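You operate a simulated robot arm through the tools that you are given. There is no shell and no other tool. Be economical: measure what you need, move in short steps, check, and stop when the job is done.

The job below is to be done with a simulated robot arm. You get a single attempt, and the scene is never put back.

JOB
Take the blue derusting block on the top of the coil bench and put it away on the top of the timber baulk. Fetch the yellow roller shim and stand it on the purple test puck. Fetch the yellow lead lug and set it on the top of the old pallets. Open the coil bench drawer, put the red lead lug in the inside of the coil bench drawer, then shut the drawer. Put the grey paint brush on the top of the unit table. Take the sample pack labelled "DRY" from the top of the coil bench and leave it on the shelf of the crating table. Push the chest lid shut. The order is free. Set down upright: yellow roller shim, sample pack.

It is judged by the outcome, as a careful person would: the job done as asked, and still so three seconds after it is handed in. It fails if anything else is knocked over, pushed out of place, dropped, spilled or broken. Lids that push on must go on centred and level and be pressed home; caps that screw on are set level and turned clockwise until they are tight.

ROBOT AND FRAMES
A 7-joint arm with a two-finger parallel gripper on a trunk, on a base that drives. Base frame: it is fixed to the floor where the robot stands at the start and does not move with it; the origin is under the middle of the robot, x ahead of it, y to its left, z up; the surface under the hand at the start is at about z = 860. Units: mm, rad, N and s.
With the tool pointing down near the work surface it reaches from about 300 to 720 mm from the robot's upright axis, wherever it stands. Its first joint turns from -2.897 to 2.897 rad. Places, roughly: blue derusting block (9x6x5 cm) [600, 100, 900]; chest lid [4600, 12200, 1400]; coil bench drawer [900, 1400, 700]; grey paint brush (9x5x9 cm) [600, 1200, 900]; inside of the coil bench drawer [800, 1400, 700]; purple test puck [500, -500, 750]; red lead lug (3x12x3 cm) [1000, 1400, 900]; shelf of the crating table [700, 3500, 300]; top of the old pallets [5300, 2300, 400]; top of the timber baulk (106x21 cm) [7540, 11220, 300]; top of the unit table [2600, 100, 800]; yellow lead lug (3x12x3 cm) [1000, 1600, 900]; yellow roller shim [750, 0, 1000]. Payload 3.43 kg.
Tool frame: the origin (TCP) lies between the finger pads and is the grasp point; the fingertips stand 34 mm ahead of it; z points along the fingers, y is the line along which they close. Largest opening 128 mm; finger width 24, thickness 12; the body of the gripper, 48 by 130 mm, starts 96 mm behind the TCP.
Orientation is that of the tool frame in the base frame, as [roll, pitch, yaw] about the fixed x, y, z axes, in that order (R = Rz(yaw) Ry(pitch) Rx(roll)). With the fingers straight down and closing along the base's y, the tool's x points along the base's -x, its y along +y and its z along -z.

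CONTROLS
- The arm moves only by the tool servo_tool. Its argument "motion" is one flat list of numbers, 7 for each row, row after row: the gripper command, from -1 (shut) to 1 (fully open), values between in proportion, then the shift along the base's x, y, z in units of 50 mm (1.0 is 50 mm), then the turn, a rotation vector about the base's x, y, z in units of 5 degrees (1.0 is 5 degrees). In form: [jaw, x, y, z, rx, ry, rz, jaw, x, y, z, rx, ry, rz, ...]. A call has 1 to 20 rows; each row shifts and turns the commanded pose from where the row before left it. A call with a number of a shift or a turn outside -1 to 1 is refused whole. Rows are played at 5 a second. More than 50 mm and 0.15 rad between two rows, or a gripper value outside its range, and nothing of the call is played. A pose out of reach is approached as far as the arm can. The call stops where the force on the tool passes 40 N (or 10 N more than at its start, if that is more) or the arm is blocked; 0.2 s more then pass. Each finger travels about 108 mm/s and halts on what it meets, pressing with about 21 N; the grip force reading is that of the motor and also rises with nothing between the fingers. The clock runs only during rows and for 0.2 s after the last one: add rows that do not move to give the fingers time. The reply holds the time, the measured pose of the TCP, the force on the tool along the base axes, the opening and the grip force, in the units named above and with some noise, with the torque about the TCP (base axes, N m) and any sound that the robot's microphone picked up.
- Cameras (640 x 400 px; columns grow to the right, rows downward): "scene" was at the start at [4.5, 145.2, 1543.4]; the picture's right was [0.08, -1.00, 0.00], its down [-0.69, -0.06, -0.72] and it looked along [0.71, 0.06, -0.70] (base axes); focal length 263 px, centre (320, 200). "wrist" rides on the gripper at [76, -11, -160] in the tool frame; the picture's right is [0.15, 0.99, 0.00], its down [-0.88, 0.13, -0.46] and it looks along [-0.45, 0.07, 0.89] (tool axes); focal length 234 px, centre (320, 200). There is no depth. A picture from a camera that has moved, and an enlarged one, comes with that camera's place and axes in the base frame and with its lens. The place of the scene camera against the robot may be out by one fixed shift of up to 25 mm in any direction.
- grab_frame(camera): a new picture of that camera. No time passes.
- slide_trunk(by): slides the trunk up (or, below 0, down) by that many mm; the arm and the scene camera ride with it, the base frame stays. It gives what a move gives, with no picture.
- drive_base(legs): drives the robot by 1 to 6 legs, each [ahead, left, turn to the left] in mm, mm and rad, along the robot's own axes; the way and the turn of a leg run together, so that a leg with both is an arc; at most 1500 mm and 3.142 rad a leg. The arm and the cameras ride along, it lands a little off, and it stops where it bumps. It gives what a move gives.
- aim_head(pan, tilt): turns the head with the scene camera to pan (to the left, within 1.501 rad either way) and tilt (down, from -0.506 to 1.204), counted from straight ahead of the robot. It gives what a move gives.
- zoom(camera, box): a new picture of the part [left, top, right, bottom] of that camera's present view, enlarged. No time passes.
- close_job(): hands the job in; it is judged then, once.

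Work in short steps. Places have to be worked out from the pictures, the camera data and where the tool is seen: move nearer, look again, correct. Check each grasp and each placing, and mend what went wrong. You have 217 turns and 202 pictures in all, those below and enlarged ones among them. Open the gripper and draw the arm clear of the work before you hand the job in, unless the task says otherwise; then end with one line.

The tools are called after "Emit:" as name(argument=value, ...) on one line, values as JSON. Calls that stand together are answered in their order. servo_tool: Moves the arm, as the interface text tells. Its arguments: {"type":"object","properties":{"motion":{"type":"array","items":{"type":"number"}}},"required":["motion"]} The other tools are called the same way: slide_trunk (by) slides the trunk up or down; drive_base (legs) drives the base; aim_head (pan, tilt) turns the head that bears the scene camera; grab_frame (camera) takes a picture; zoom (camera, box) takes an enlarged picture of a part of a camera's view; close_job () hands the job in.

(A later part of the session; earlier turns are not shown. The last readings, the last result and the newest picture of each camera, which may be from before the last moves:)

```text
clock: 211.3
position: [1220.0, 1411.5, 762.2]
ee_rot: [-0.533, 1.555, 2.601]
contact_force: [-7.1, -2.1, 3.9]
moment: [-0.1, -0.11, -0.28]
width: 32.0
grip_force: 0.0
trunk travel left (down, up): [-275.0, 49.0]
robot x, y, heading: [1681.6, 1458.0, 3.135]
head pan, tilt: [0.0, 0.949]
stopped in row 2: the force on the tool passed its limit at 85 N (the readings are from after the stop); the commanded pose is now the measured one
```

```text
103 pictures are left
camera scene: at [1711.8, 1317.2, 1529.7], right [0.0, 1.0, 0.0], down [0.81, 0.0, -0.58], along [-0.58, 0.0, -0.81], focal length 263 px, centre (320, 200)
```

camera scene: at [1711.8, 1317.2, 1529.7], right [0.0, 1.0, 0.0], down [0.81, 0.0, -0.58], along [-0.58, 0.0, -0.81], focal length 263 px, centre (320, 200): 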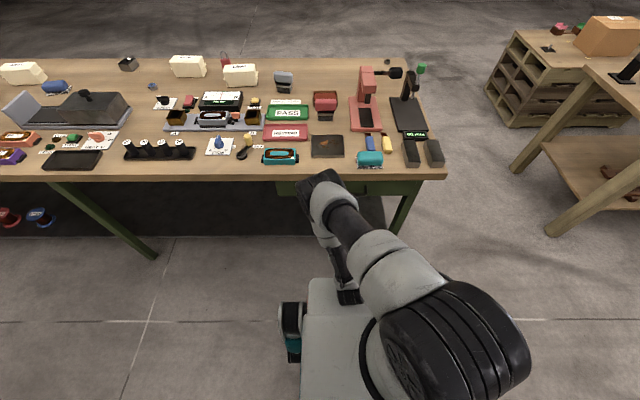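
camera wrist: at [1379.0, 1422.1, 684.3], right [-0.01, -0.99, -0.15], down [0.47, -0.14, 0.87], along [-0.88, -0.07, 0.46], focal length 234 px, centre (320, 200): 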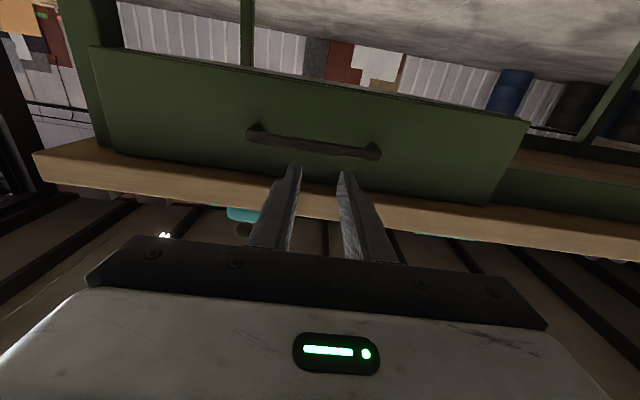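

The retreat folded the wrist too close to the robot. I rise first, in place, then rotate.

Emit:
servo_tool(motion=[-0.5, -0.2, 0, 0, 0, 0, 0, -0.5, 0, 0, 1, 0, 0, 0, -0.5, 0, 0, 1, 0, 0, 0, -0.5, 0, 0, 1, 0, 0, 0, -0.5, 0, 0, 1, 0, 0, 0, -0.5, 0, 0, 1, 0, 0, 0])

Emit:
servo_tool(motion=[-0.5, 0, 0, 0.3, 0, -1, 0, -0.5, 0, 0, 0.3, 0, -1, 0, -0.5, 0, 0, 0.3, 0, -1, 0, -0.5, 0, 0, 0.3, 0, -1, 0, -0.5, 0, 0, 0.3, 0, -1, 0, -0.5, 0, 0, 0.3, 0, -1, 0, -0.5, 0, 0, 0.3, 0, -1, 0, -0.5, 0, 0, 0.3, 0, -1, 0, -0.5, 0, 0, 0, 0, -1, 0, -0.5, 0, 0, 0, 0, -1, 0, -0.5, 0, 0, 0, 0, -1, 0, -0.5, 0, 0, 0, 0, -1, 0, -0.5, 0, 0, 0, 0, -1, 0, -0.5, 0, 0, 0, 0, -1, 0, -0.5, 0, 0, 0, 0, -1, 0, -0.5, 0, 0, 0, 0, -1, 0, -0.5, 0, 0, 0, 0, -1, 0, -0.5, 0, 0, 0, 0, -0.9, 0])

Emit:
grab_frame(camera="wrist")

Emit:
grab_frame(camera="scene")

```text
clock: 212.7
position: [1209.9, 1413.3, 1012.5]
ee_rot: [-0.765, 1.557, 2.368]
contact_force: [-1.4, -0.2, -0.5]
moment: [-0.01, -0.02, 0.02]
width: 31.9
grip_force: 0.0
trunk travel left (down, up): [-275.0, 49.0]
robot x, y, heading: [1682.1, 1460.5, 3.139]
head pan, tilt: [0.0, 0.949]
```

```text
clock: 216.5
position: [1171.5, 1403.3, 1108.1]
ee_rot: [-3.135, 0.018, 0.008]
contact_force: [0.4, 0.0, -0.3]
moment: [0.01, -0.02, -0.01]
width: 31.8
grip_force: 0.0
out of reach, approached as far as the arm can: row 1, 2, 3, 4
trunk travel left (down, up): [-275.0, 49.0]
robot x, y, heading: [1683.6, 1460.0, 3.13]
head pan, tilt: [0.0, 0.949]
```

```text
102 pictures are left
camera wrist: at [1250.4, 1412.6, 1268.2], right [0.16, -0.99, -0.01], down [-0.87, -0.14, 0.47], along [-0.47, -0.06, -0.88], focal length 234 px, centre (320, 200)
```

wrist: 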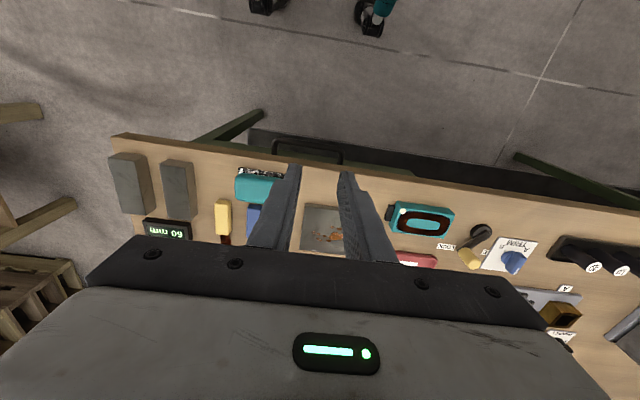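

```text
101 pictures are left
camera scene: at [1712.1, 1316.4, 1529.7], right [0.0, 1.0, 0.0], down [0.81, 0.0, -0.58], along [-0.58, 0.0, -0.81], focal length 263 px, centre (320, 200)
```

scene: 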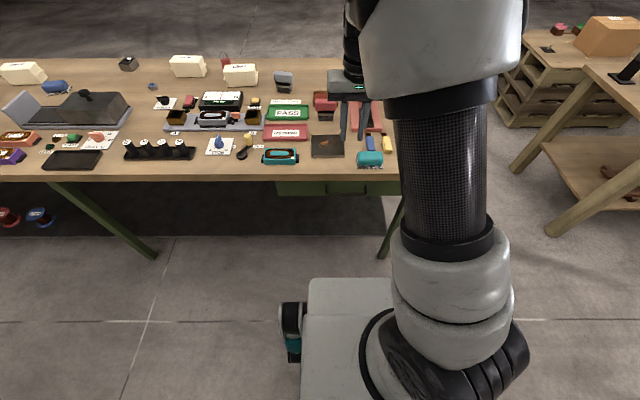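

Drawer is shut. Yellow lug: body centre about (977,1562). I drive a little closer and hover above it.

Emit:
drive_base(legs=[[40, -80, 0.01]])

Emit:
servo_tool(motion=[-0.3, -0.9, 0.3, 0, 0, -0.2, 0, -0.3, -0.9, 0.3, 0, 0, 0, 0, -0.3, -0.9, 0.3, 0, 0, 0, 0, -0.3, 0, 0.55, -0.8, 0, 0, 0, -0.3, 0, 0, -1, 0, 0, 0, -0.3, 0, 0, -0.9, 0, 0, 0, -0.3, 0, 0, 0, 0, 0, 0])

Emit:
grab_frame(camera="wrist")

```text
clock: 218.0
position: [1132.0, 1477.0, 1108.4]
ee_rot: [-3.134, 0.021, 0.021]
contact_force: [-0.2, 0.5, -0.7]
moment: [-0.02, -0.03, 0.0]
width: 32.1
grip_force: 0.0
trunk travel left (down, up): [-275.0, 49.0]
robot x, y, heading: [1640.9, 1540.7, -3.134]
head pan, tilt: [0.0, 0.949]
```

```text
clock: 219.6
position: [998.2, 1553.0, 970.0]
ee_rot: [-3.136, 0.002, 0.022]
contact_force: [0.6, -0.7, 0.9]
moment: [0.02, -0.01, 0.0]
width: 44.9
grip_force: 0.1
trunk travel left (down, up): [-275.0, 49.0]
robot x, y, heading: [1640.6, 1538.5, -3.132]
head pan, tilt: [0.0, 0.949]
```

```text
100 pictures are left
camera wrist: at [1073.8, 1564.8, 1131.0], right [0.17, -0.99, -0.01], down [-0.88, -0.15, 0.46], along [-0.45, -0.07, -0.89], focal length 234 px, centre (320, 200)
```

wrist: 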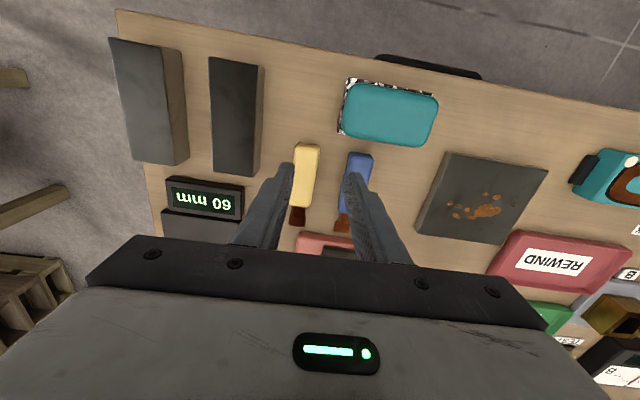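

Lug is 15 mm to +y; correct, lower and grip nearer its balance point.

Emit:
servo_tool(motion=[-0.3, -0.32, 0.3, -0.3, 0, 0, 0, -0.3, 0, 0, -0.4, 0, 0, 0, -0.3, 0, 0, -0.4, 0, 0, 0, -0.3, 0, 0, -0.24, 0, 0, 0, -1, 0, 0, 0, 0, 0, 0, -1, 0, 0, 0, 0, 0, 0, -1, 0, 0, 0, 0, 0, 0, -1, 0, 0, 0.6, 0, 0, 0, -1, 0, 0, 1, 0, 0, 0, -1, 0, 0, 1, 0, 0, 0, -1, 0, 0, 0, 0, 0, 0])

Emit:
grab_frame(camera="wrist")

```text
clock: 222.0
position: [983.4, 1565.4, 1037.0]
ee_rot: [-3.136, 0.001, 0.021]
contact_force: [0.8, -0.4, 0.3]
moment: [0.02, -0.02, -0.02]
width: 27.2
grip_force: 21.0
trunk travel left (down, up): [-275.0, 49.0]
robot x, y, heading: [1643.0, 1540.9, -3.135]
head pan, tilt: [0.0, 0.949]
```

```text
99 pictures are left
camera wrist: at [1058.8, 1577.5, 1197.7], right [0.17, -0.99, -0.01], down [-0.88, -0.15, 0.46], along [-0.45, -0.07, -0.89], focal length 234 px, centre (320, 200)
```

wrist: 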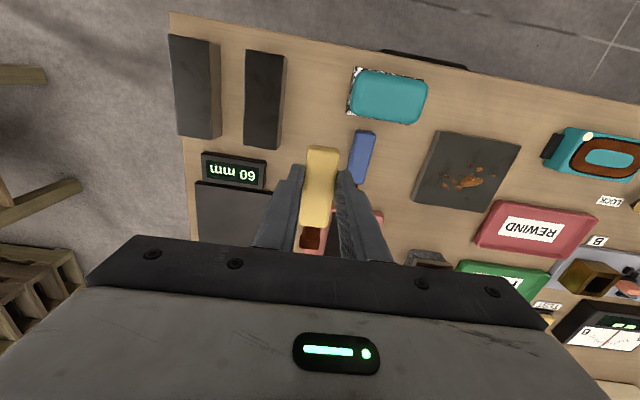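

Yellow lug held. I retract the arm a bit, back off from the bench and turn around to face +x toward the old pallets.

Emit:
drive_base(legs=[[-350, 0, 0], [0, 0, 1.57], [0, 0, 1.57]])

Emit:
aim_head(pan=0.2, tilt=0.3)

Emit:
grab_frame(camera="scene")

```text
clock: 232.2
position: [2648.9, 1549.3, 1037.5]
ee_rot: [-3.133, 0.003, -3.073]
contact_force: [-0.6, -0.1, -0.3]
moment: [-0.03, 0.02, 0.0]
width: 27.3
grip_force: 20.8
trunk travel left (down, up): [-275.0, 49.0]
robot x, y, heading: [1987.3, 1547.6, 0.06]
head pan, tilt: [0.0, 0.949]
```

```text
clock: 233.2
position: [2648.4, 1550.5, 1036.4]
ee_rot: [-3.134, 0.004, -3.073]
contact_force: [-0.1, -0.2, -0.3]
moment: [-0.01, -0.02, -0.01]
width: 27.1
grip_force: 20.8
trunk travel left (down, up): [-275.0, 49.0]
robot x, y, heading: [1986.6, 1543.8, 0.057]
head pan, tilt: [0.201, 0.3]
```

```text
98 pictures are left
camera scene: at [1993.8, 1700.6, 1585.5], right [0.25, -0.97, 0.0], down [-0.29, -0.07, -0.95], along [0.92, 0.24, -0.3], focal length 263 px, centre (320, 200)
```

scene: 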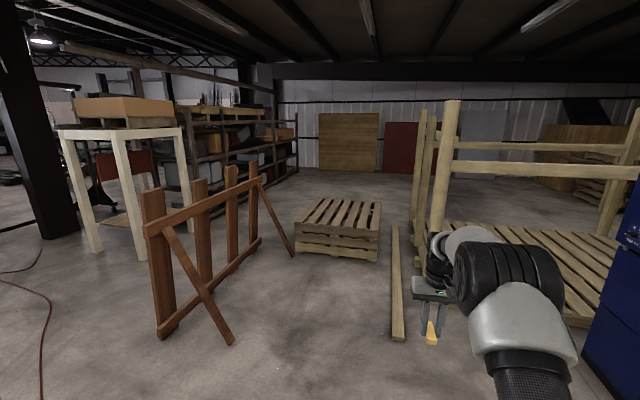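

The old pallets are ahead (near edge x≈4770, y≈2250), with a sawhorse at y>2700 and a beam on the floor at y≈1540; I drive along y≈2220.

Emit:
drive_base(legs=[[0, 0, -0.057], [1000, 680, 0], [900, 0, 0]])

Emit:
aim_head(pan=0.0, tilt=0.6)

Emit:
grab_frame(camera="scene")

```text
clock: 244.7
position: [4527.4, 2164.1, 1036.6]
ee_rot: [-3.135, 0.001, -3.14]
contact_force: [0.3, -0.6, -1.1]
moment: [0.01, -0.03, 0.01]
width: 27.2
grip_force: 21.8
trunk travel left (down, up): [-275.0, 49.0]
robot x, y, heading: [3869.8, 2204.0, -0.01]
head pan, tilt: [0.201, 0.3]
```

```text
clock: 245.5
position: [4527.5, 2165.3, 1036.9]
ee_rot: [-3.134, 0.002, -3.141]
contact_force: [0.4, -0.7, -0.3]
moment: [-0.01, 0.0, -0.01]
width: 27.1
grip_force: 21.7
trunk travel left (down, up): [-275.0, 49.0]
robot x, y, heading: [3868.5, 2201.5, -0.011]
head pan, tilt: [0.0, 0.6]
```

```text
97 pictures are left
camera scene: at [3881.8, 2340.8, 1558.1], right [-0.01, -1.0, 0.0], down [-0.56, 0.01, -0.83], along [0.83, -0.01, -0.56], focal length 263 px, centre (320, 200)
```

scene: 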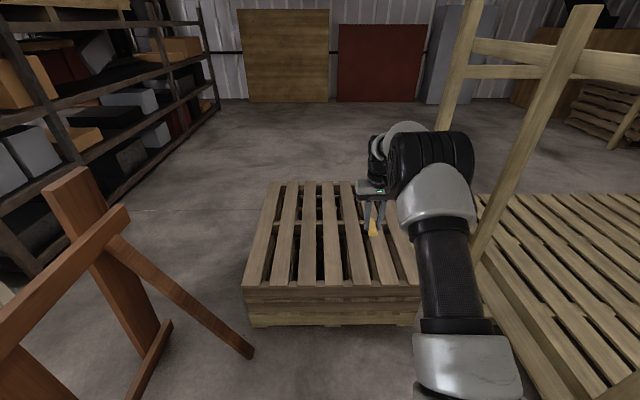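

Zoom to choose a slat.

Emit:
zoom(camera="scene", box=[230, 170, 430, 330])

```text
2.50 times, centred on (330, 250) of scene
camera zoom: at [3881.8, 2340.8, 1558.1], right [-0.01, -1.0, 0.0], down [-0.56, 0.01, -0.83], along [0.83, -0.01, -0.56], focal length 658 px, centre (295, 75)
```

zoom: 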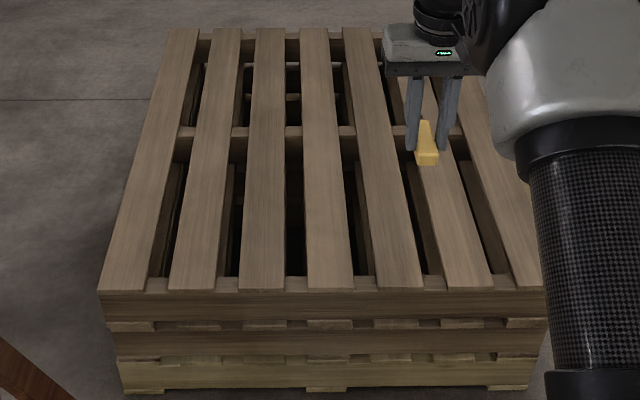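

I target the slat at y≈2265: drive ahead 420 and left 100, lower the trunk, and look with the wrist camera.

Emit:
drive_base(legs=[[420, 100, 0.011]])

Emit:
slide_trunk(by=-275)

Emit:
servo_tool(motion=[-1, -0.5, 0, -0.5, 0, 0, 0, -1, -0.5, 0, -0.5, 0, 0, 0, -1, -0.5, 0, -0.5, 0, 0, 0, -1, 0, 0, -0.5, 0, 0, 0, -1, 0, 0, 0, 0, 0, 0])

Emit:
grab_frame(camera="wrist")

Emit:
grab_frame(camera="scene")

```text
clock: 248.2
position: [4949.4, 2277.9, 1037.8]
ee_rot: [-3.135, 0.001, -3.121]
contact_force: [0.0, 0.7, -0.9]
moment: [0.01, -0.01, -0.01]
width: 26.9
grip_force: 20.4
trunk travel left (down, up): [-275.0, 49.0]
robot x, y, heading: [4292.5, 2300.2, 0.011]
head pan, tilt: [0.0, 0.6]
```

```text
clock: 251.0
position: [4949.0, 2277.3, 761.4]
ee_rot: [-3.136, 0.001, -3.122]
contact_force: [-0.6, 0.6, -1.0]
moment: [-0.02, 0.03, 0.0]
width: 27.1
grip_force: 20.9
trunk travel left (down, up): [0.0, 324.0]
robot x, y, heading: [4288.2, 2305.7, 0.009]
head pan, tilt: [0.0, 0.6]
```

```text
clock: 252.2
position: [4873.9, 2277.2, 661.7]
ee_rot: [-3.133, 0.003, -3.12]
contact_force: [0.6, 0.1, -0.6]
moment: [-0.03, 0.03, -0.01]
width: 27.1
grip_force: 21.1
trunk travel left (down, up): [0.0, 324.0]
robot x, y, heading: [4292.9, 2305.4, 0.011]
head pan, tilt: [0.0, 0.6]
```

```text
95 pictures are left
camera wrist: at [4798.7, 2264.8, 822.3], right [-0.17, 0.99, -0.01], down [0.88, 0.15, 0.46], along [0.45, 0.07, -0.89], focal length 234 px, centre (320, 200)
```

wrist: 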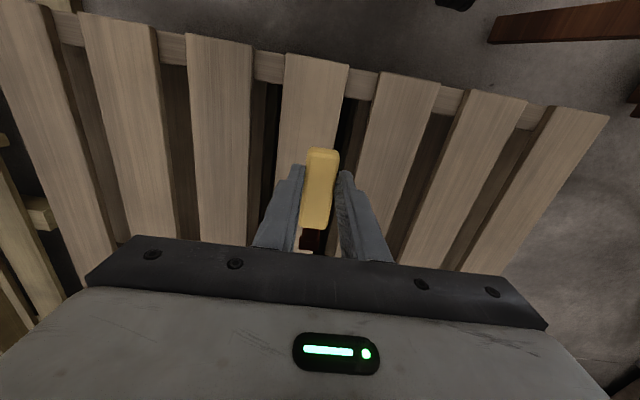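

```text
94 pictures are left
camera scene: at [4300.5, 2441.6, 1283.1], right [0.01, -1.0, 0.0], down [-0.56, 0.0, -0.83], along [0.83, 0.01, -0.56], focal length 263 px, centre (320, 200)
```

scene: 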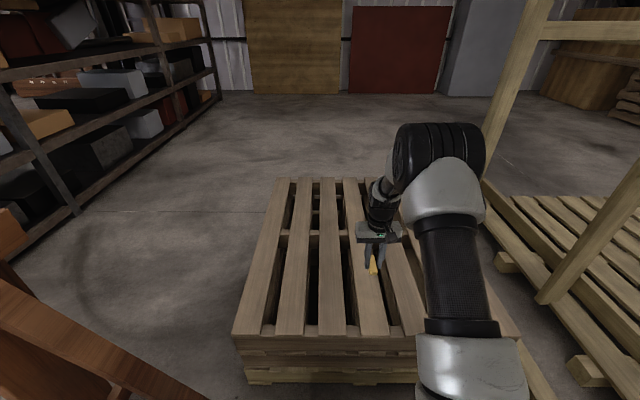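

The slat under the lug spans y≈2202–2310; I shift −14 mm and lower.

Emit:
servo_tool(motion=[-1, 0, -0.28, -0.9, 0, 0, 0, -1, 0, 0, -0.9, 0, 0, 0, -1, 0, 0, -0.9, 0, 0, 0, -1, 0, 0, -0.9, 0, 0, 0, -1, 0, 0, 0, 0, 0, 0])

Emit:
grab_frame(camera="wrist")

```text
clock: 253.4
position: [4873.7, 2263.2, 482.1]
ee_rot: [-3.137, 0.002, -3.122]
contact_force: [-0.5, 0.4, -0.3]
moment: [-0.01, 0.0, 0.0]
width: 27.1
grip_force: 21.0
trunk travel left (down, up): [0.0, 324.0]
robot x, y, heading: [4287.8, 2302.7, 0.005]
head pan, tilt: [0.0, 0.6]
```

```text
93 pictures are left
camera wrist: at [4798.5, 2250.2, 643.1], right [-0.17, 0.99, -0.01], down [0.88, 0.15, 0.46], along [0.45, 0.07, -0.89], focal length 234 px, centre (320, 200)
```

wrist: 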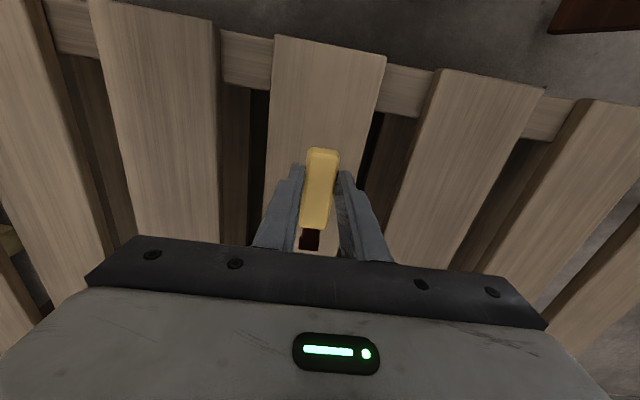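

Centred on the slat. Feel down to it.

Emit:
servo_tool(motion=[-1, 0, 0, -0.3, 0, 0, 0, -1, 0, 0, -0.2, 0, 0, 0, -1, 0, 0, -0.1, 0, 0, 0, -1, 0, 0, 0, 0, 0, 0])

Emit:
servo_tool(motion=[-1, 0, 0, -0.1, 0, 0, 0, -1, 0, 0, -0.1, 0, 0, 0, -1, 0, 0, 0, 0, 0, 0])

```text
clock: 254.4
position: [4874.2, 2263.3, 451.6]
ee_rot: [-3.137, 0.002, -3.122]
contact_force: [-0.3, -1.0, -1.6]
moment: [-0.02, -0.01, 0.02]
width: 27.4
grip_force: 21.1
trunk travel left (down, up): [0.0, 324.0]
robot x, y, heading: [4291.4, 2303.1, 0.005]
head pan, tilt: [0.0, 0.6]
```

```text
clock: 255.2
position: [4874.5, 2264.5, 443.3]
ee_rot: [-3.135, 0.009, -3.12]
contact_force: [-0.7, 1.0, 20.9]
moment: [0.08, 0.05, -0.03]
width: 27.1
grip_force: 20.6
trunk travel left (down, up): [0.0, 324.0]
robot x, y, heading: [4291.1, 2302.9, 0.008]
head pan, tilt: [0.0, 0.6]
```

Contact at about 444. Release and rise, then check.

Emit:
servo_tool(motion=[-1, 0, 0, 0.03, 0, 0, 0, -0.4, 0, 0, 0, 0, 0, 0, -0.1, 0, 0, 0, 0, 0, 0, -0.1, 0, 0, 0, 0, 0, 0, -0.1, 0, 0, 0.6, 0, 0, 0, -0.1, 0, 0, 1, 0, 0, 0, -0.1, 0, 0, 1, 0, 0, 0, -0.1, 0, 0, 1, 0, 0, 0, -0.1, 0, 0, 1, 0, 0, 0])

Emit:
grab_frame(camera="wrist")

Emit:
slide_trunk(by=275)

```text
clock: 257.2
position: [4876.2, 2263.5, 670.7]
ee_rot: [-3.137, -0.001, -3.12]
contact_force: [0.9, -0.5, -1.2]
moment: [0.01, 0.02, -0.05]
width: 57.7
grip_force: 0.0
trunk travel left (down, up): [0.0, 324.0]
robot x, y, heading: [4290.7, 2301.9, 0.009]
head pan, tilt: [0.0, 0.6]
```

```text
92 pictures are left
camera wrist: at [4800.9, 2251.6, 831.0], right [-0.17, 0.99, -0.01], down [0.88, 0.15, 0.46], along [0.45, 0.07, -0.89], focal length 234 px, centre (320, 200)
```

wrist: 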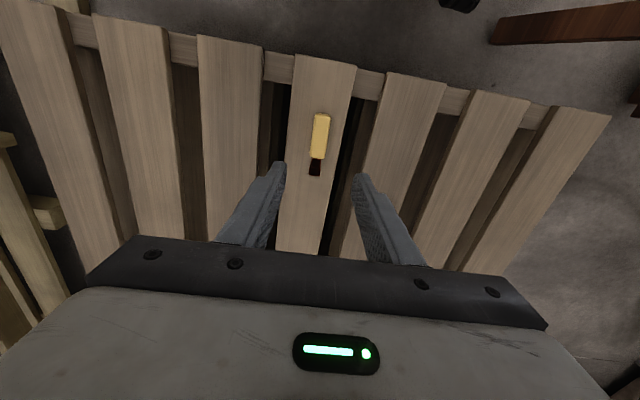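

```text
clock: 260.0
position: [4876.4, 2263.6, 946.1]
ee_rot: [-3.135, 0.002, -3.121]
contact_force: [-0.1, 0.0, -0.1]
moment: [0.01, -0.02, 0.02]
width: 57.3
grip_force: 0.1
trunk travel left (down, up): [-275.0, 49.0]
robot x, y, heading: [4288.2, 2302.5, 0.008]
head pan, tilt: [0.0, 0.6]
```

Yellow lug placed. Now back to the bench's near side for the grey brush: raise the hand and reverse along y≈2220, then check position.

Emit:
servo_tool(motion=[0, 0, 0, 1, 0, 0, 0, 0, 0, 0, 1, 0, 0, 0, 0, 0, 0, 1, 0, 0, 0, 0, 0, 0, 0.8, 0, 0, 0])

Emit:
drive_base(legs=[[-1450, -80, -0.008], [-1450, 0, 0], [-1450, 0, 0]])

Emit:
aim_head(pan=-0.5, tilt=0.6)

Emit:
grab_frame(camera="scene")

```text
clock: 261.0
position: [4876.8, 2261.5, 1132.1]
ee_rot: [-3.136, 0.002, -3.121]
contact_force: [0.1, 0.7, 0.1]
moment: [0.01, -0.04, -0.01]
width: 64.2
grip_force: 0.0
trunk travel left (down, up): [-275.0, 49.0]
robot x, y, heading: [4291.4, 2298.9, 0.006]
head pan, tilt: [0.0, 0.6]
```

```text
clock: 282.0
position: [475.8, 2316.7, 1131.5]
ee_rot: [-3.134, 0.001, 3.067]
contact_force: [-0.9, -0.1, 0.5]
moment: [0.0, 0.01, 0.0]
width: 64.1
grip_force: 0.0
trunk travel left (down, up): [-275.0, 49.0]
robot x, y, heading: [-104.2, 2419.5, -0.087]
head pan, tilt: [0.0, 0.6]
```

```text
clock: 282.9
position: [476.5, 2315.6, 1130.9]
ee_rot: [-3.136, 0.003, 3.066]
contact_force: [0.1, -0.5, -0.3]
moment: [-0.04, -0.05, 0.01]
width: 64.0
grip_force: 0.0
trunk travel left (down, up): [-275.0, 49.0]
robot x, y, heading: [-99.9, 2413.7, -0.093]
head pan, tilt: [-0.499, 0.6]
```

```text
91 pictures are left
camera scene: at [-95.0, 2511.6, 1558.1], right [-0.55, -0.83, 0.0], down [-0.47, 0.31, -0.83], along [0.69, -0.46, -0.56], focal length 263 px, centre (320, 200)
```

scene: 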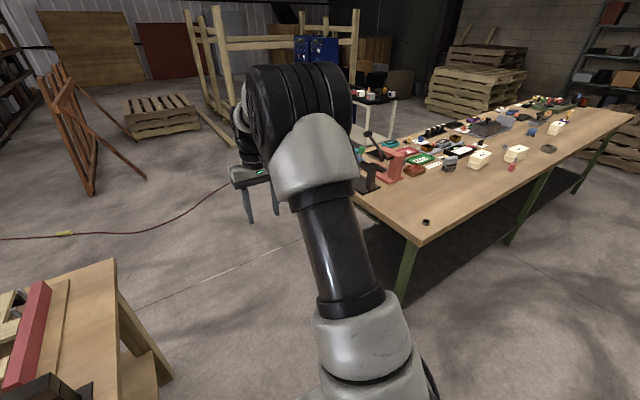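

Now at (−100,2414). I straighten and strafe right to y≈1170, in front of the grey brush.

Emit:
drive_base(legs=[[0, 0, 0.093], [20, -620, 0], [20, -620, 0]])

Emit:
grab_frame(camera="wrist")

Emit:
aim_head(pan=0.0, tilt=0.75)

Emit:
grab_frame(camera="scene")

```text
clock: 295.7
position: [526.7, 1154.6, 1130.7]
ee_rot: [-3.134, 0.0, -3.128]
contact_force: [1.3, 0.3, -0.3]
moment: [0.03, -0.01, 0.02]
width: 64.0
grip_force: 0.0
trunk travel left (down, up): [-275.0, 49.0]
robot x, y, heading: [-59.4, 1200.0, 0.0]
head pan, tilt: [-0.499, 0.6]
```

```text
90 pictures are left
camera wrist: at [452.6, 1143.0, 1292.0], right [-0.16, 0.99, -0.01], down [0.88, 0.14, 0.46], along [0.45, 0.07, -0.89], focal length 234 px, centre (320, 200)
```

wrist: 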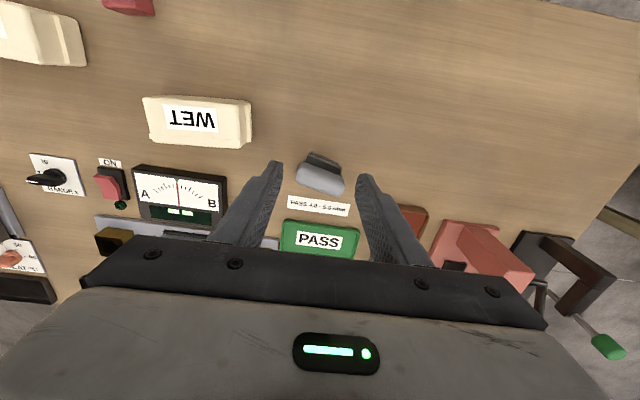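

```text
clock: 296.6
position: [526.8, 1154.0, 1131.8]
ee_rot: [-3.135, 0.002, -3.128]
contact_force: [0.4, 0.1, -0.2]
moment: [0.0, 0.03, -0.01]
width: 64.0
grip_force: 0.1
trunk travel left (down, up): [-275.0, 49.0]
robot x, y, heading: [-59.4, 1201.7, -0.001]
head pan, tilt: [0.0, 0.75]
```

```text
89 pictures are left
camera scene: at [-53.3, 1338.8, 1545.2], right [0.0, -1.0, 0.0], down [-0.68, 0.0, -0.73], along [0.73, 0.0, -0.68], focal length 263 px, centre (320, 200)
```

scene: 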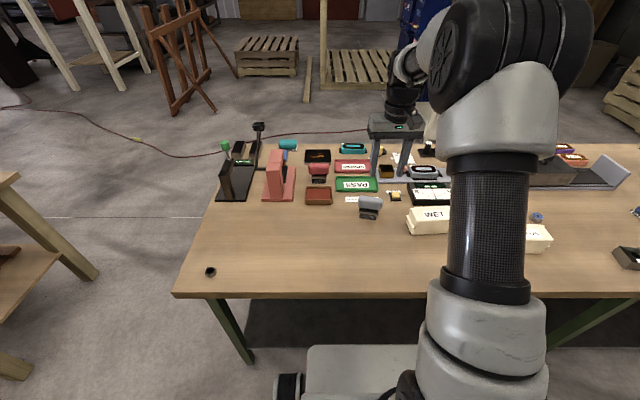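

Zoom on the brush from both cameras.

Emit:
zoom(camera="wrist", box=[270, 140, 370, 202])

Emit:
zoom(camera="scene", box=[320, 175, 420, 237])

```text
6.40 times, centred on (320, 171) of wrist
camera zoom: at [452.6, 1143.0, 1292.0], right [-0.16, 0.99, -0.01], down [0.88, 0.14, 0.46], along [0.45, 0.07, -0.89], focal length 1499 px, centre (320, 386)
```

zoom: 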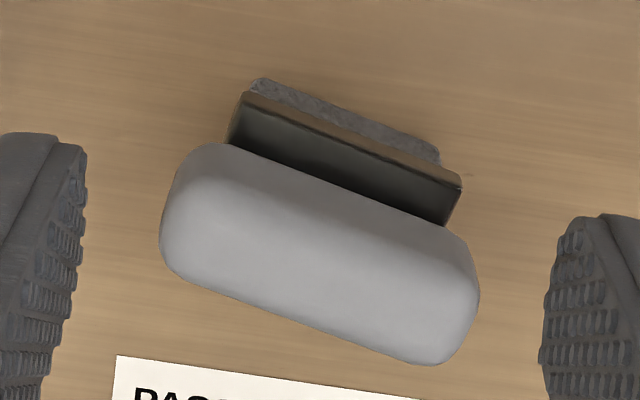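

```text
6.40 times, centred on (370, 206) of scene
camera zoom: at [-53.3, 1338.8, 1545.2], right [0.0, -1.0, 0.0], down [-0.68, 0.0, -0.73], along [0.73, 0.0, -0.68], focal length 1686 px, centre (0, 162)
```

zoom: 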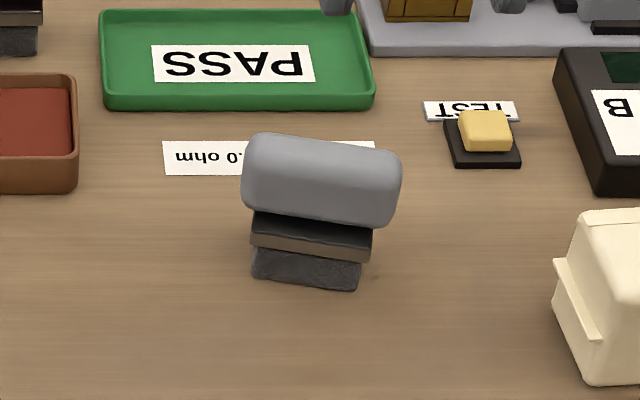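

Brush: centre ≈(598,1166), handle along y turned −9°, top z≈945. I turn the hand 80° so the jaws close across the handle, and go above it.

Emit:
servo_tool(motion=[0.2, 0.08, 0.01, 0, 0, 0, 1, 0.2, 0.08, 0.01, 0, 0, 0, 1, 0.2, 0.08, 0.01, 0, 0, 0, 1, 0.2, 0.08, 0.01, 0, 0, 0, 1, 0.2, 0.08, 0.01, 0, 0, 0, 1, 0.2, 0.08, 0.01, 0, 0, 0, 1, 0.2, 0.08, 0.01, 0, 0, 0, 1, 0.2, 0.08, 0.01, 0, 0, 0, 1, 0.2, 0.08, 0.02, 0, 0, 0, 1, 0.2, 0.08, 0.02, 0, 0, 0, 1, 0.2, 0.08, 0.02, 0, 0, 0, 1, 0.2, 0.08, 0.02, 0, 0, 0, 1, 0.2, 0.08, 0.02, 0, 0, 0, 1, 0.2, 0.08, 0.02, 0, 0, 0, 1, 0.2, 0.08, 0.02, 0, 0, 0, 1, 0.2, 0.08, 0.02, 0, 0, 0, 1, 0.2, 0, 0, -0.8, 0, 0, 0, 0.2, 0, 0, -0.8, 0, 0, 0, 0.2, 0, 0, 0, 0, 0, 0])

Emit:
grab_frame(camera="wrist")

```text
clock: 300.6
position: [593.3, 1167.5, 1049.5]
ee_rot: [-3.134, 0.003, -1.73]
contact_force: [0.1, -0.1, -0.2]
moment: [-0.01, 0.0, 0.02]
width: 77.0
grip_force: 0.1
trunk travel left (down, up): [-275.0, 49.0]
robot x, y, heading: [-55.1, 1201.1, -0.003]
head pan, tilt: [0.0, 0.75]
```

```text
86 pictures are left
camera wrist: at [592.4, 1091.1, 1209.9], right [-1.0, 0.01, -0.01], down [0.01, 0.89, 0.46], along [0.01, 0.46, -0.89], focal length 234 px, centre (320, 200)
```

wrist: 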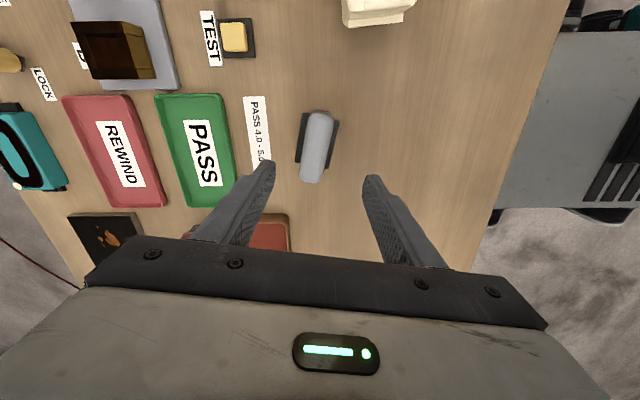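

Well aligned; correct by (+4.5,−5) mm, descend to z≈925, and close.

Emit:
servo_tool(motion=[0.1, 0.09, -0.09, -0.5, 0, 0, 0, 0.1, 0, 0, -0.8, 0, 0, 0, 0.1, 0, 0, -0.7, 0, 0, 0, 0.1, 0, 0, -0.5, 0, 0, 0, 0.1, 0, 0, 0, 0, 0, 0, -1, 0, 0, 0, 0, 0, 0, -1, 0, 0, 0, 0, 0, 0, -1, 0, 0, 0, 0, 0, 0, -1, 0, 0, 0, 0, 0, 0, -1, 0, 0, 0.6, 0, 0, 0, -1, 0, 0, 1, 0, 0, 0, -1, 0, 0, 1, 0, 0, 0, -1, 0, 0, 0, 0, 0, 0])

Emit:
grab_frame(camera="wrist")

Emit:
zoom(camera="scene", box=[280, 100, 440, 240])

```text
clock: 303.4
position: [594.4, 1163.0, 1055.7]
ee_rot: [-3.135, 0.002, -1.732]
contact_force: [0.3, -1.0, -0.8]
moment: [-0.02, 0.0, -0.01]
width: 48.4
grip_force: 21.2
trunk travel left (down, up): [-275.0, 49.0]
robot x, y, heading: [-61.3, 1201.8, 0.003]
head pan, tilt: [0.0, 0.75]
```

```text
85 pictures are left
camera wrist: at [594.0, 1086.6, 1216.2], right [-1.0, 0.01, -0.01], down [0.01, 0.89, 0.46], along [0.01, 0.46, -0.89], focal length 234 px, centre (320, 200)
```

wrist: 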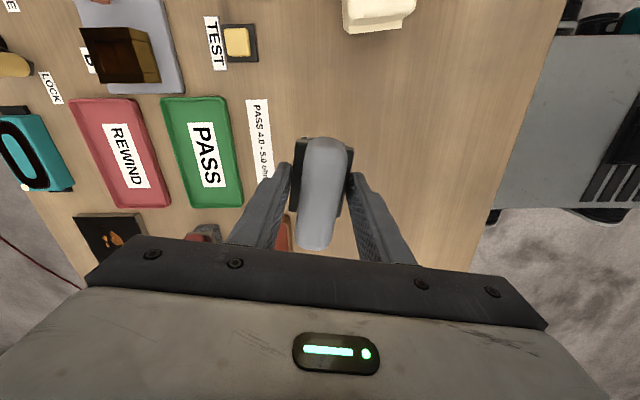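

```text
2.86 times, centred on (360, 170) of scene
camera zoom: at [-53.3, 1338.9, 1545.2], right [0.0, -1.0, 0.0], down [-0.68, 0.0, -0.73], along [0.73, 0.0, -0.68], focal length 752 px, centre (206, 286)
```

zoom: 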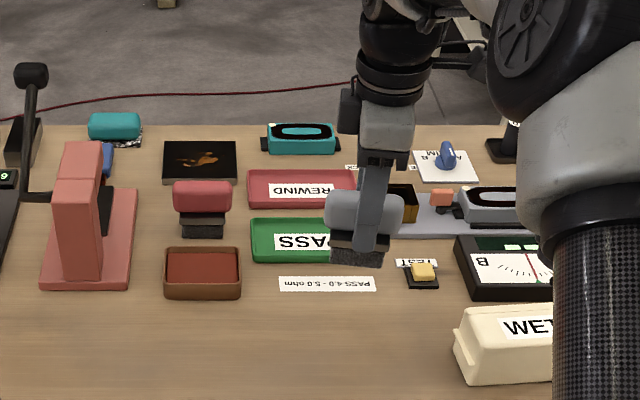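

Brush held. I drive around the bench's left end to its far side, toward the unit table.

Emit:
drive_base(legs=[[-150, 0, 0], [0, 1020, 0], [1100, 0, 0], [1000, 0, 0]])

Emit:
aim_head(pan=-0.9, tilt=0.5)

Emit:
grab_frame(camera="scene")

```text
clock: 324.6
position: [2539.1, 2216.2, 1054.8]
ee_rot: [-3.135, 0.001, -1.712]
contact_force: [0.1, 0.4, -1.0]
moment: [0.01, -0.01, 0.0]
width: 48.5
grip_force: 20.7
trunk travel left (down, up): [-275.0, 49.0]
robot x, y, heading: [1884.1, 2242.0, 0.02]
head pan, tilt: [0.0, 0.75]
```

```text
clock: 325.8
position: [2539.2, 2215.8, 1054.5]
ee_rot: [-3.135, 0.002, -1.712]
contact_force: [-0.3, 0.5, -1.7]
moment: [0.01, -0.01, 0.01]
width: 48.3
grip_force: 20.4
trunk travel left (down, up): [-275.0, 49.0]
robot x, y, heading: [1884.4, 2236.5, 0.022]
head pan, tilt: [-0.901, 0.499]
```

```text
83 pictures are left
camera scene: at [1861.8, 2306.4, 1567.1], right [-0.77, -0.64, 0.0], down [-0.31, 0.37, -0.88], along [0.56, -0.68, -0.48], focal length 263 px, centre (320, 200)
```

scene: 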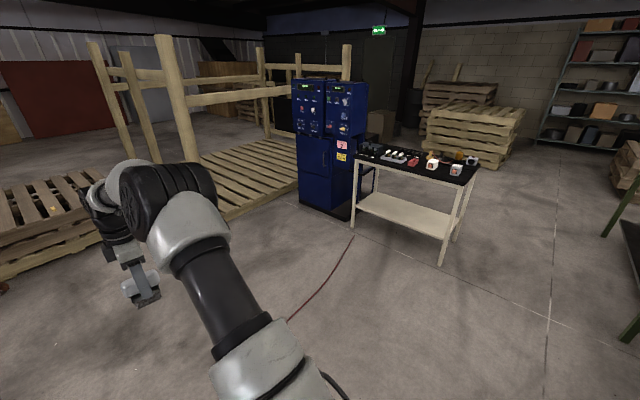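

Emit:
zoom(camera="scene", box=[340, 130, 490, 200])

```text
4.27 times, centred on (415, 165) of scene
camera zoom: at [1861.8, 2306.4, 1567.1], right [-0.77, -0.64, 0.0], down [-0.31, 0.37, -0.88], along [0.56, -0.68, -0.48], focal length 1124 px, centre (-85, 349)
```

zoom: 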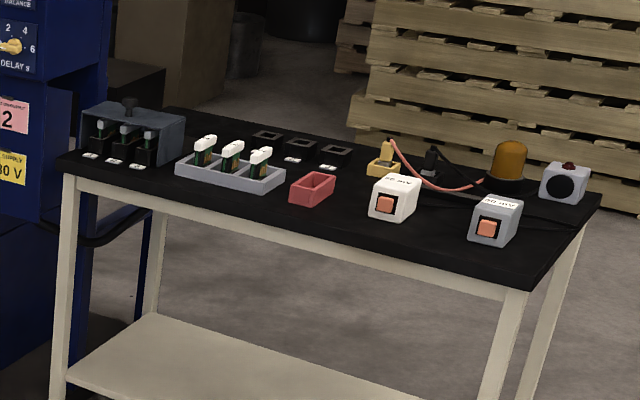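

Table top has free space toward its −x end and front edge. I turn to face −y and approach for a close look.

Emit:
drive_base(legs=[[0, 0, -1.59], [0, 500, 0], [1100, 0, 0]])

Emit:
aim_head(pan=0.0, tilt=0.7)

Emit:
grab_frame(camera="scene")

```text
clock: 340.4
position: [2319.4, 503.9, 1055.2]
ee_rot: [-3.136, 0.001, 2.945]
contact_force: [0.1, 0.4, -0.8]
moment: [-0.02, -0.01, 0.0]
width: 48.3
grip_force: 21.1
trunk travel left (down, up): [-275.0, 49.0]
robot x, y, heading: [2378.3, 1159.6, -1.607]
head pan, tilt: [-0.901, 0.499]
```

```text
clock: 341.6
position: [2319.0, 504.8, 1055.0]
ee_rot: [-3.134, 0.001, 2.945]
contact_force: [-0.1, 0.5, -1.5]
moment: [0.04, -0.03, 0.03]
width: 48.4
grip_force: 21.1
trunk travel left (down, up): [-275.0, 49.0]
robot x, y, heading: [2378.7, 1159.1, -1.605]
head pan, tilt: [0.0, 0.7]
```

```text
81 pictures are left
camera scene: at [2531.8, 1156.1, 1549.5], right [-1.0, 0.04, 0.0], down [0.02, 0.64, -0.77], along [-0.03, -0.76, -0.64], focal length 263 px, centre (320, 200)
```

scene: 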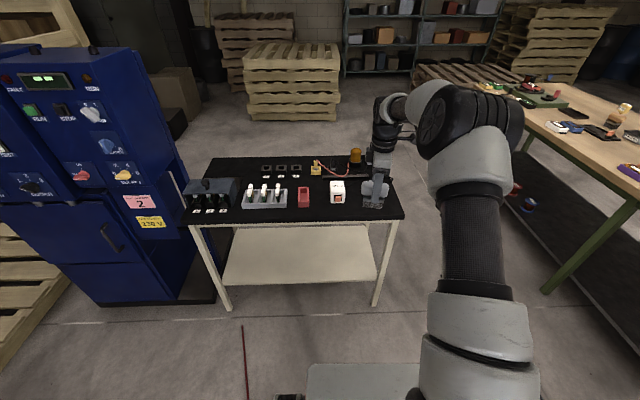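

Emit:
zoom(camera="scene", box=[170, 140, 420, 240])

Emit:
grab_frame(camera="wrist")

```text
2.56 times, centred on (295, 190) of scene
camera zoom: at [2531.8, 1156.1, 1549.5], right [-1.0, 0.04, 0.0], down [0.02, 0.64, -0.77], along [-0.03, -0.76, -0.64], focal length 674 px, centre (384, 226)
```

zoom: 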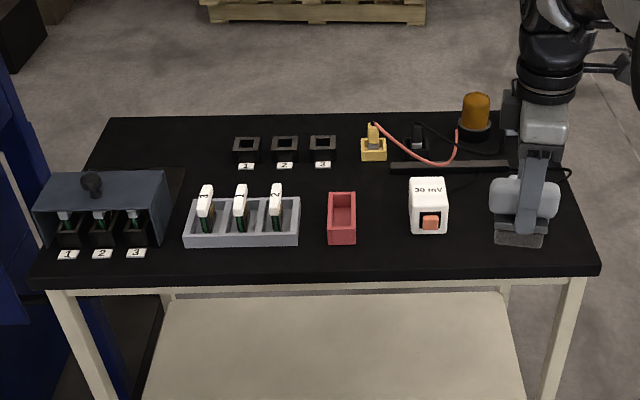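

```text
79 pictures are left
camera wrist: at [2243.4, 509.1, 1215.8], right [0.05, 1.0, -0.01], down [0.89, -0.04, 0.46], along [0.46, -0.03, -0.89], focal length 234 px, centre (320, 200)
```

wrist: 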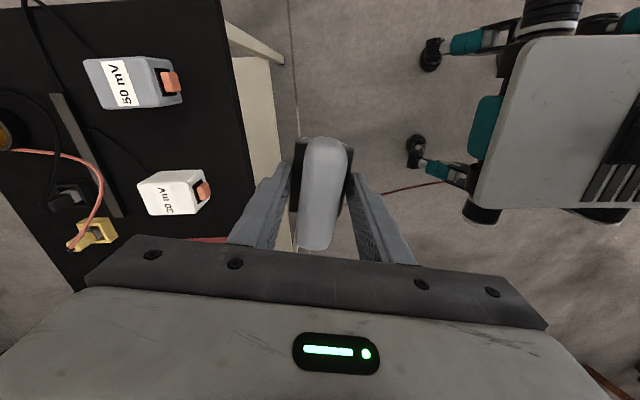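

Plan: place the brush in the front strip, in line with the gap between the 50 mV and 30 mV boxes, near (2333,333). I drive ahead 165 and square the hand to the table.

Emit:
drive_base(legs=[[165, 0, 0.03]])

Emit:
servo_tool(motion=[-1, 0, 0, 0, 0, 0, 0.75, -1, 0, 0, 0, 0, 0, 0.75, -1, 0, 0, -0.5, 0, 0, 0.3, -1, 0, 0, -0.8, 0, 0, 0, -1, 0, 0, 0, 0, 0, 0])

Emit:
grab_frame(camera="wrist")

Emit:
grab_frame(camera="scene")

```text
clock: 343.0
position: [2335.4, 339.6, 1054.7]
ee_rot: [-3.136, 0.001, 2.975]
contact_force: [-0.2, 0.3, -0.9]
moment: [0.01, -0.02, -0.01]
width: 48.5
grip_force: 21.0
trunk travel left (down, up): [-275.0, 49.0]
robot x, y, heading: [2372.7, 995.2, -1.577]
head pan, tilt: [0.0, 0.7]
```

```text
clock: 344.2
position: [2338.2, 338.0, 990.7]
ee_rot: [-3.137, 0.001, 3.133]
contact_force: [0.1, 0.1, -2.0]
moment: [0.03, 0.0, -0.02]
width: 48.5
grip_force: 20.8
trunk travel left (down, up): [-275.0, 49.0]
robot x, y, heading: [2375.9, 996.1, -1.572]
head pan, tilt: [0.0, 0.7]
```

```text
78 pictures are left
camera wrist: at [2262.2, 328.3, 1150.7], right [-0.14, 0.99, -0.01], down [0.88, 0.13, 0.46], along [0.45, 0.06, -0.89], focal length 234 px, centre (320, 200)
```

wrist: 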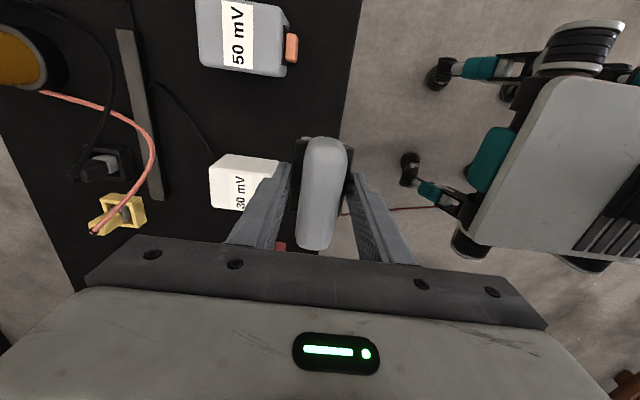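

```text
77 pictures are left
camera scene: at [2528.6, 996.9, 1549.5], right [-1.0, 0.0, 0.0], down [0.0, 0.64, -0.76], along [0.0, -0.76, -0.64], focal length 263 px, centre (320, 200)
```

scene: 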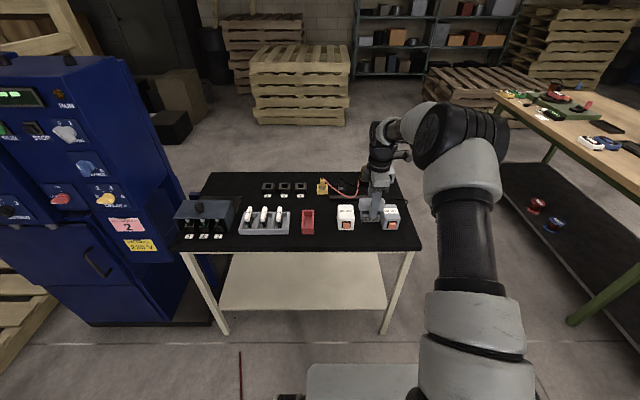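

Under the TCP the table edge is 38 mm away. I shift to (2313,335), lower, and feel for the table.

Emit:
servo_tool(motion=[-1, -0.5, -0.06, 0, 0, 0, 0, -1, 0, 0, -0.9, 0, 0, 0, -1, 0, 0, -0.9, 0, 0, 0, -1, 0, 0, 0, 0, 0, 0])

Emit:
grab_frame(camera="wrist")

Emit:
zoom(camera="scene", box=[300, 170, 440, 260])

```text
clock: 345.2
position: [2307.9, 335.1, 899.1]
ee_rot: [-3.135, 0.002, 3.133]
contact_force: [-0.5, 0.1, -0.9]
moment: [-0.01, -0.02, 0.03]
width: 48.3
grip_force: 21.1
trunk travel left (down, up): [-275.0, 49.0]
robot x, y, heading: [2374.2, 993.8, -1.58]
head pan, tilt: [0.0, 0.7]
```

```text
76 pictures are left
camera wrist: at [2232.7, 325.3, 1060.0], right [-0.14, 0.99, -0.01], down [0.88, 0.13, 0.46], along [0.45, 0.06, -0.89], focal length 234 px, centre (320, 200)
```

wrist: 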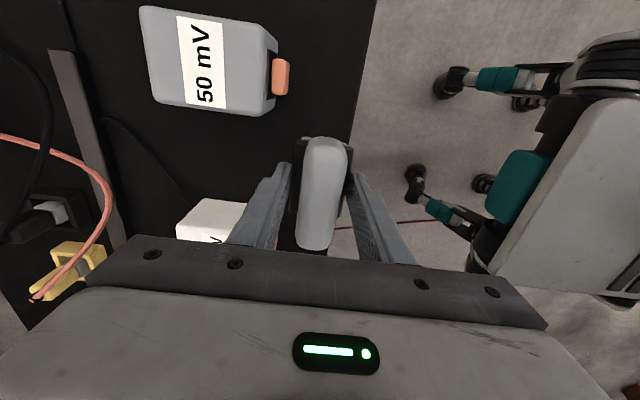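

```text
4.44 times, centred on (370, 215) of scene
camera zoom: at [2528.6, 996.9, 1549.5], right [-1.0, 0.0, 0.0], down [0.0, 0.64, -0.76], along [0.0, -0.76, -0.64], focal length 1171 px, centre (98, 133)
```

zoom: 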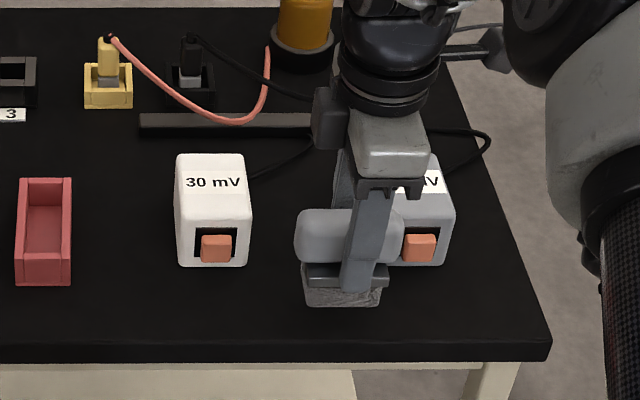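

Position good (shift +6 in x). Lower to contact.

Emit:
servo_tool(motion=[-1, 0.12, 0, -0.4, 0, 0, 0, -1, 0, 0, -0.1, 0, 0, 0, -1, 0, 0, 0, 0, 0, 0])

Emit:
servo_tool(motion=[-1, 0, 0, -0.1, 0, 0, 0, -1, 0, 0, -0.06, 0, 0, 0, -1, 0, 0, 0, 0, 0, 0])

```text
clock: 346.0
position: [2316.9, 335.5, 875.6]
ee_rot: [-3.134, 0.002, 3.133]
contact_force: [0.7, 0.2, -1.5]
moment: [-0.03, 0.01, 0.01]
width: 48.8
grip_force: 21.0
trunk travel left (down, up): [-275.0, 49.0]
robot x, y, heading: [2376.3, 994.0, -1.577]
head pan, tilt: [0.0, 0.7]
```

```text
clock: 346.8
position: [2316.8, 335.8, 867.6]
ee_rot: [-3.137, 0.002, 3.134]
contact_force: [-0.2, 0.3, -1.0]
moment: [0.01, -0.02, 0.0]
width: 48.7
grip_force: 20.9
trunk travel left (down, up): [-275.0, 49.0]
robot x, y, heading: [2373.5, 992.6, -1.576]
head pan, tilt: [0.0, 0.7]
```

Emit:
servo_tool(motion=[-1, 0, 0, -0.08, 0, 0, 0, -1, 0, 0, 0, 0, 0, 0])

Emit:
servo_tool(motion=[-1, 0, 0, -0.08, 0, 0, 0, -1, 0, 0, 0, 0, 0, 0])

Emit:
zoom(camera="scene", box=[300, 170, 440, 260])

```text
clock: 347.4
position: [2315.8, 335.8, 866.8]
ee_rot: [-3.131, 0.0, 3.132]
contact_force: [-1.1, 5.4, 19.5]
moment: [0.29, -0.12, 0.03]
width: 48.4
grip_force: 21.5
trunk travel left (down, up): [-275.0, 49.0]
robot x, y, heading: [2375.1, 994.9, -1.573]
head pan, tilt: [0.0, 0.7]
```

```text
clock: 348.0
position: [2317.3, 336.2, 861.4]
ee_rot: [-3.131, 0.0, 3.133]
contact_force: [-3.7, 1.3, 19.4]
moment: [0.07, 0.15, 0.02]
width: 48.5
grip_force: 20.8
trunk travel left (down, up): [-275.0, 49.0]
robot x, y, heading: [2380.4, 992.8, -1.576]
head pan, tilt: [0.0, 0.7]
```

```text
4.44 times, centred on (370, 215) of scene
camera zoom: at [2528.5, 998.9, 1549.5], right [-1.0, 0.0, 0.0], down [0.0, 0.64, -0.77], along [0.0, -0.77, -0.64], focal length 1171 px, centre (98, 133)
```

zoom: 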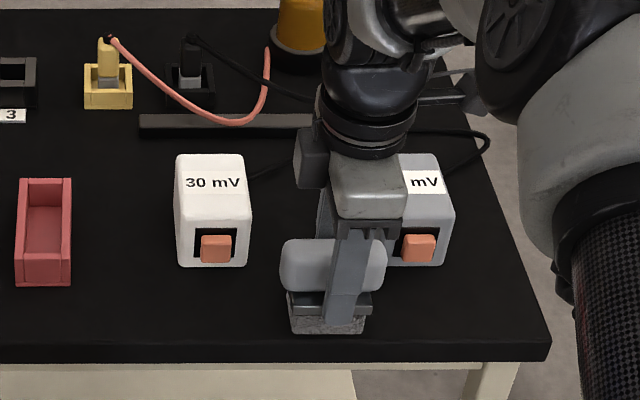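

Contact. Ease off, open to 62 mm, rise, and check.

Emit:
servo_tool(motion=[-1, 0, 0, 0.06, 0, 0, 0, -0.15, 0, 0, 0, 0, 0, 0, -0.03, 0, 0, 0, 0, 0, 0, -0.03, 0, 0, 0, 0, 0, 0, -0.03, 0, 0, 0.3, 0, 0, 0, -0.03, 0, 0, 0.8, 0, 0, 0, -0.03, 0, 0, 1, 0, 0, 0, -0.03, 0, 0, 1, 0, 0, 0, 0, 0, 0, 1, 0, 0, 0, 0, 0, 0, 0, 0, 0, 0])

Emit:
grab_frame(camera="wrist")

Emit:
zoom(camera="scene", box=[300, 170, 440, 260])

```text
clock: 350.2
position: [2320.2, 339.6, 1066.3]
ee_rot: [-3.136, 0.003, 3.135]
contact_force: [-0.3, 0.1, 1.0]
moment: [-0.03, -0.03, -0.01]
width: 63.9
grip_force: 0.1
trunk travel left (down, up): [-275.0, 49.0]
robot x, y, heading: [2376.5, 993.9, -1.579]
head pan, tilt: [0.0, 0.7]
```

```text
73 pictures are left
camera wrist: at [2244.1, 329.3, 1226.5], right [-0.14, 0.99, -0.01], down [0.88, 0.13, 0.46], along [0.45, 0.06, -0.89], focal length 234 px, centre (320, 200)
```

wrist: 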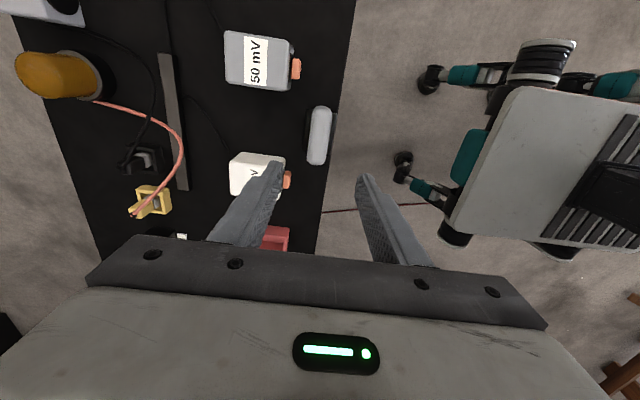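

```text
4.44 times, centred on (370, 215) of scene
camera zoom: at [2528.6, 997.3, 1549.4], right [-1.0, 0.0, 0.0], down [0.0, 0.64, -0.77], along [0.0, -0.77, -0.64], focal length 1171 px, centre (98, 133)
```

zoom: 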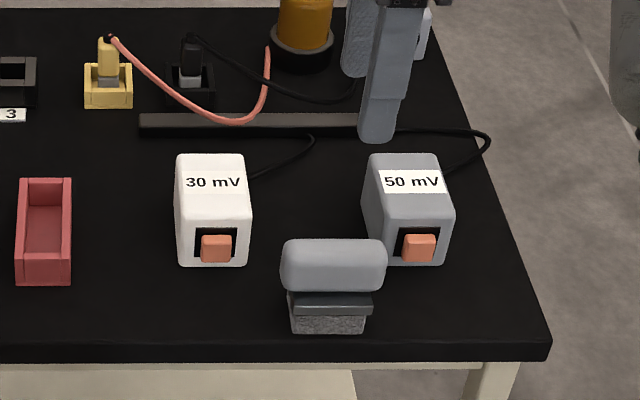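

The brush stands on the unit table. Last object: the blue block. I raise/retract the arm and drive back around to the near side.

Emit:
servo_tool(motion=[0, 0, 0.8, 0.5, 0, 0, 0, 0, 0, 0.8, 0.5, 0, 0, 0, 0, 0, 0.8, 0.5, 0, 0, 0])

Emit:
drive_base(legs=[[-1250, 0, 0], [0, 0, 1.58], [-1250, 0, 0], [-1200, 0, 0]])

```text
clock: 351.0
position: [2320.0, 458.0, 1143.4]
ee_rot: [-3.137, 0.003, 3.136]
contact_force: [-0.8, -0.5, 0.4]
moment: [-0.01, 0.02, -0.04]
width: 63.9
grip_force: 0.1
trunk travel left (down, up): [-275.0, 49.0]
robot x, y, heading: [2376.4, 996.6, -1.575]
head pan, tilt: [0.0, 0.7]
```

```text
clock: 373.0
position: [452.0, 2236.2, 1143.6]
ee_rot: [-3.137, 0.001, -1.579]
contact_force: [-0.1, -0.6, -0.4]
moment: [-0.02, 0.0, 0.01]
width: 64.2
grip_force: 0.0
trunk travel left (down, up): [-275.0, 49.0]
robot x, y, heading: [-87.5, 2295.3, -0.003]
head pan, tilt: [0.0, 0.7]
```

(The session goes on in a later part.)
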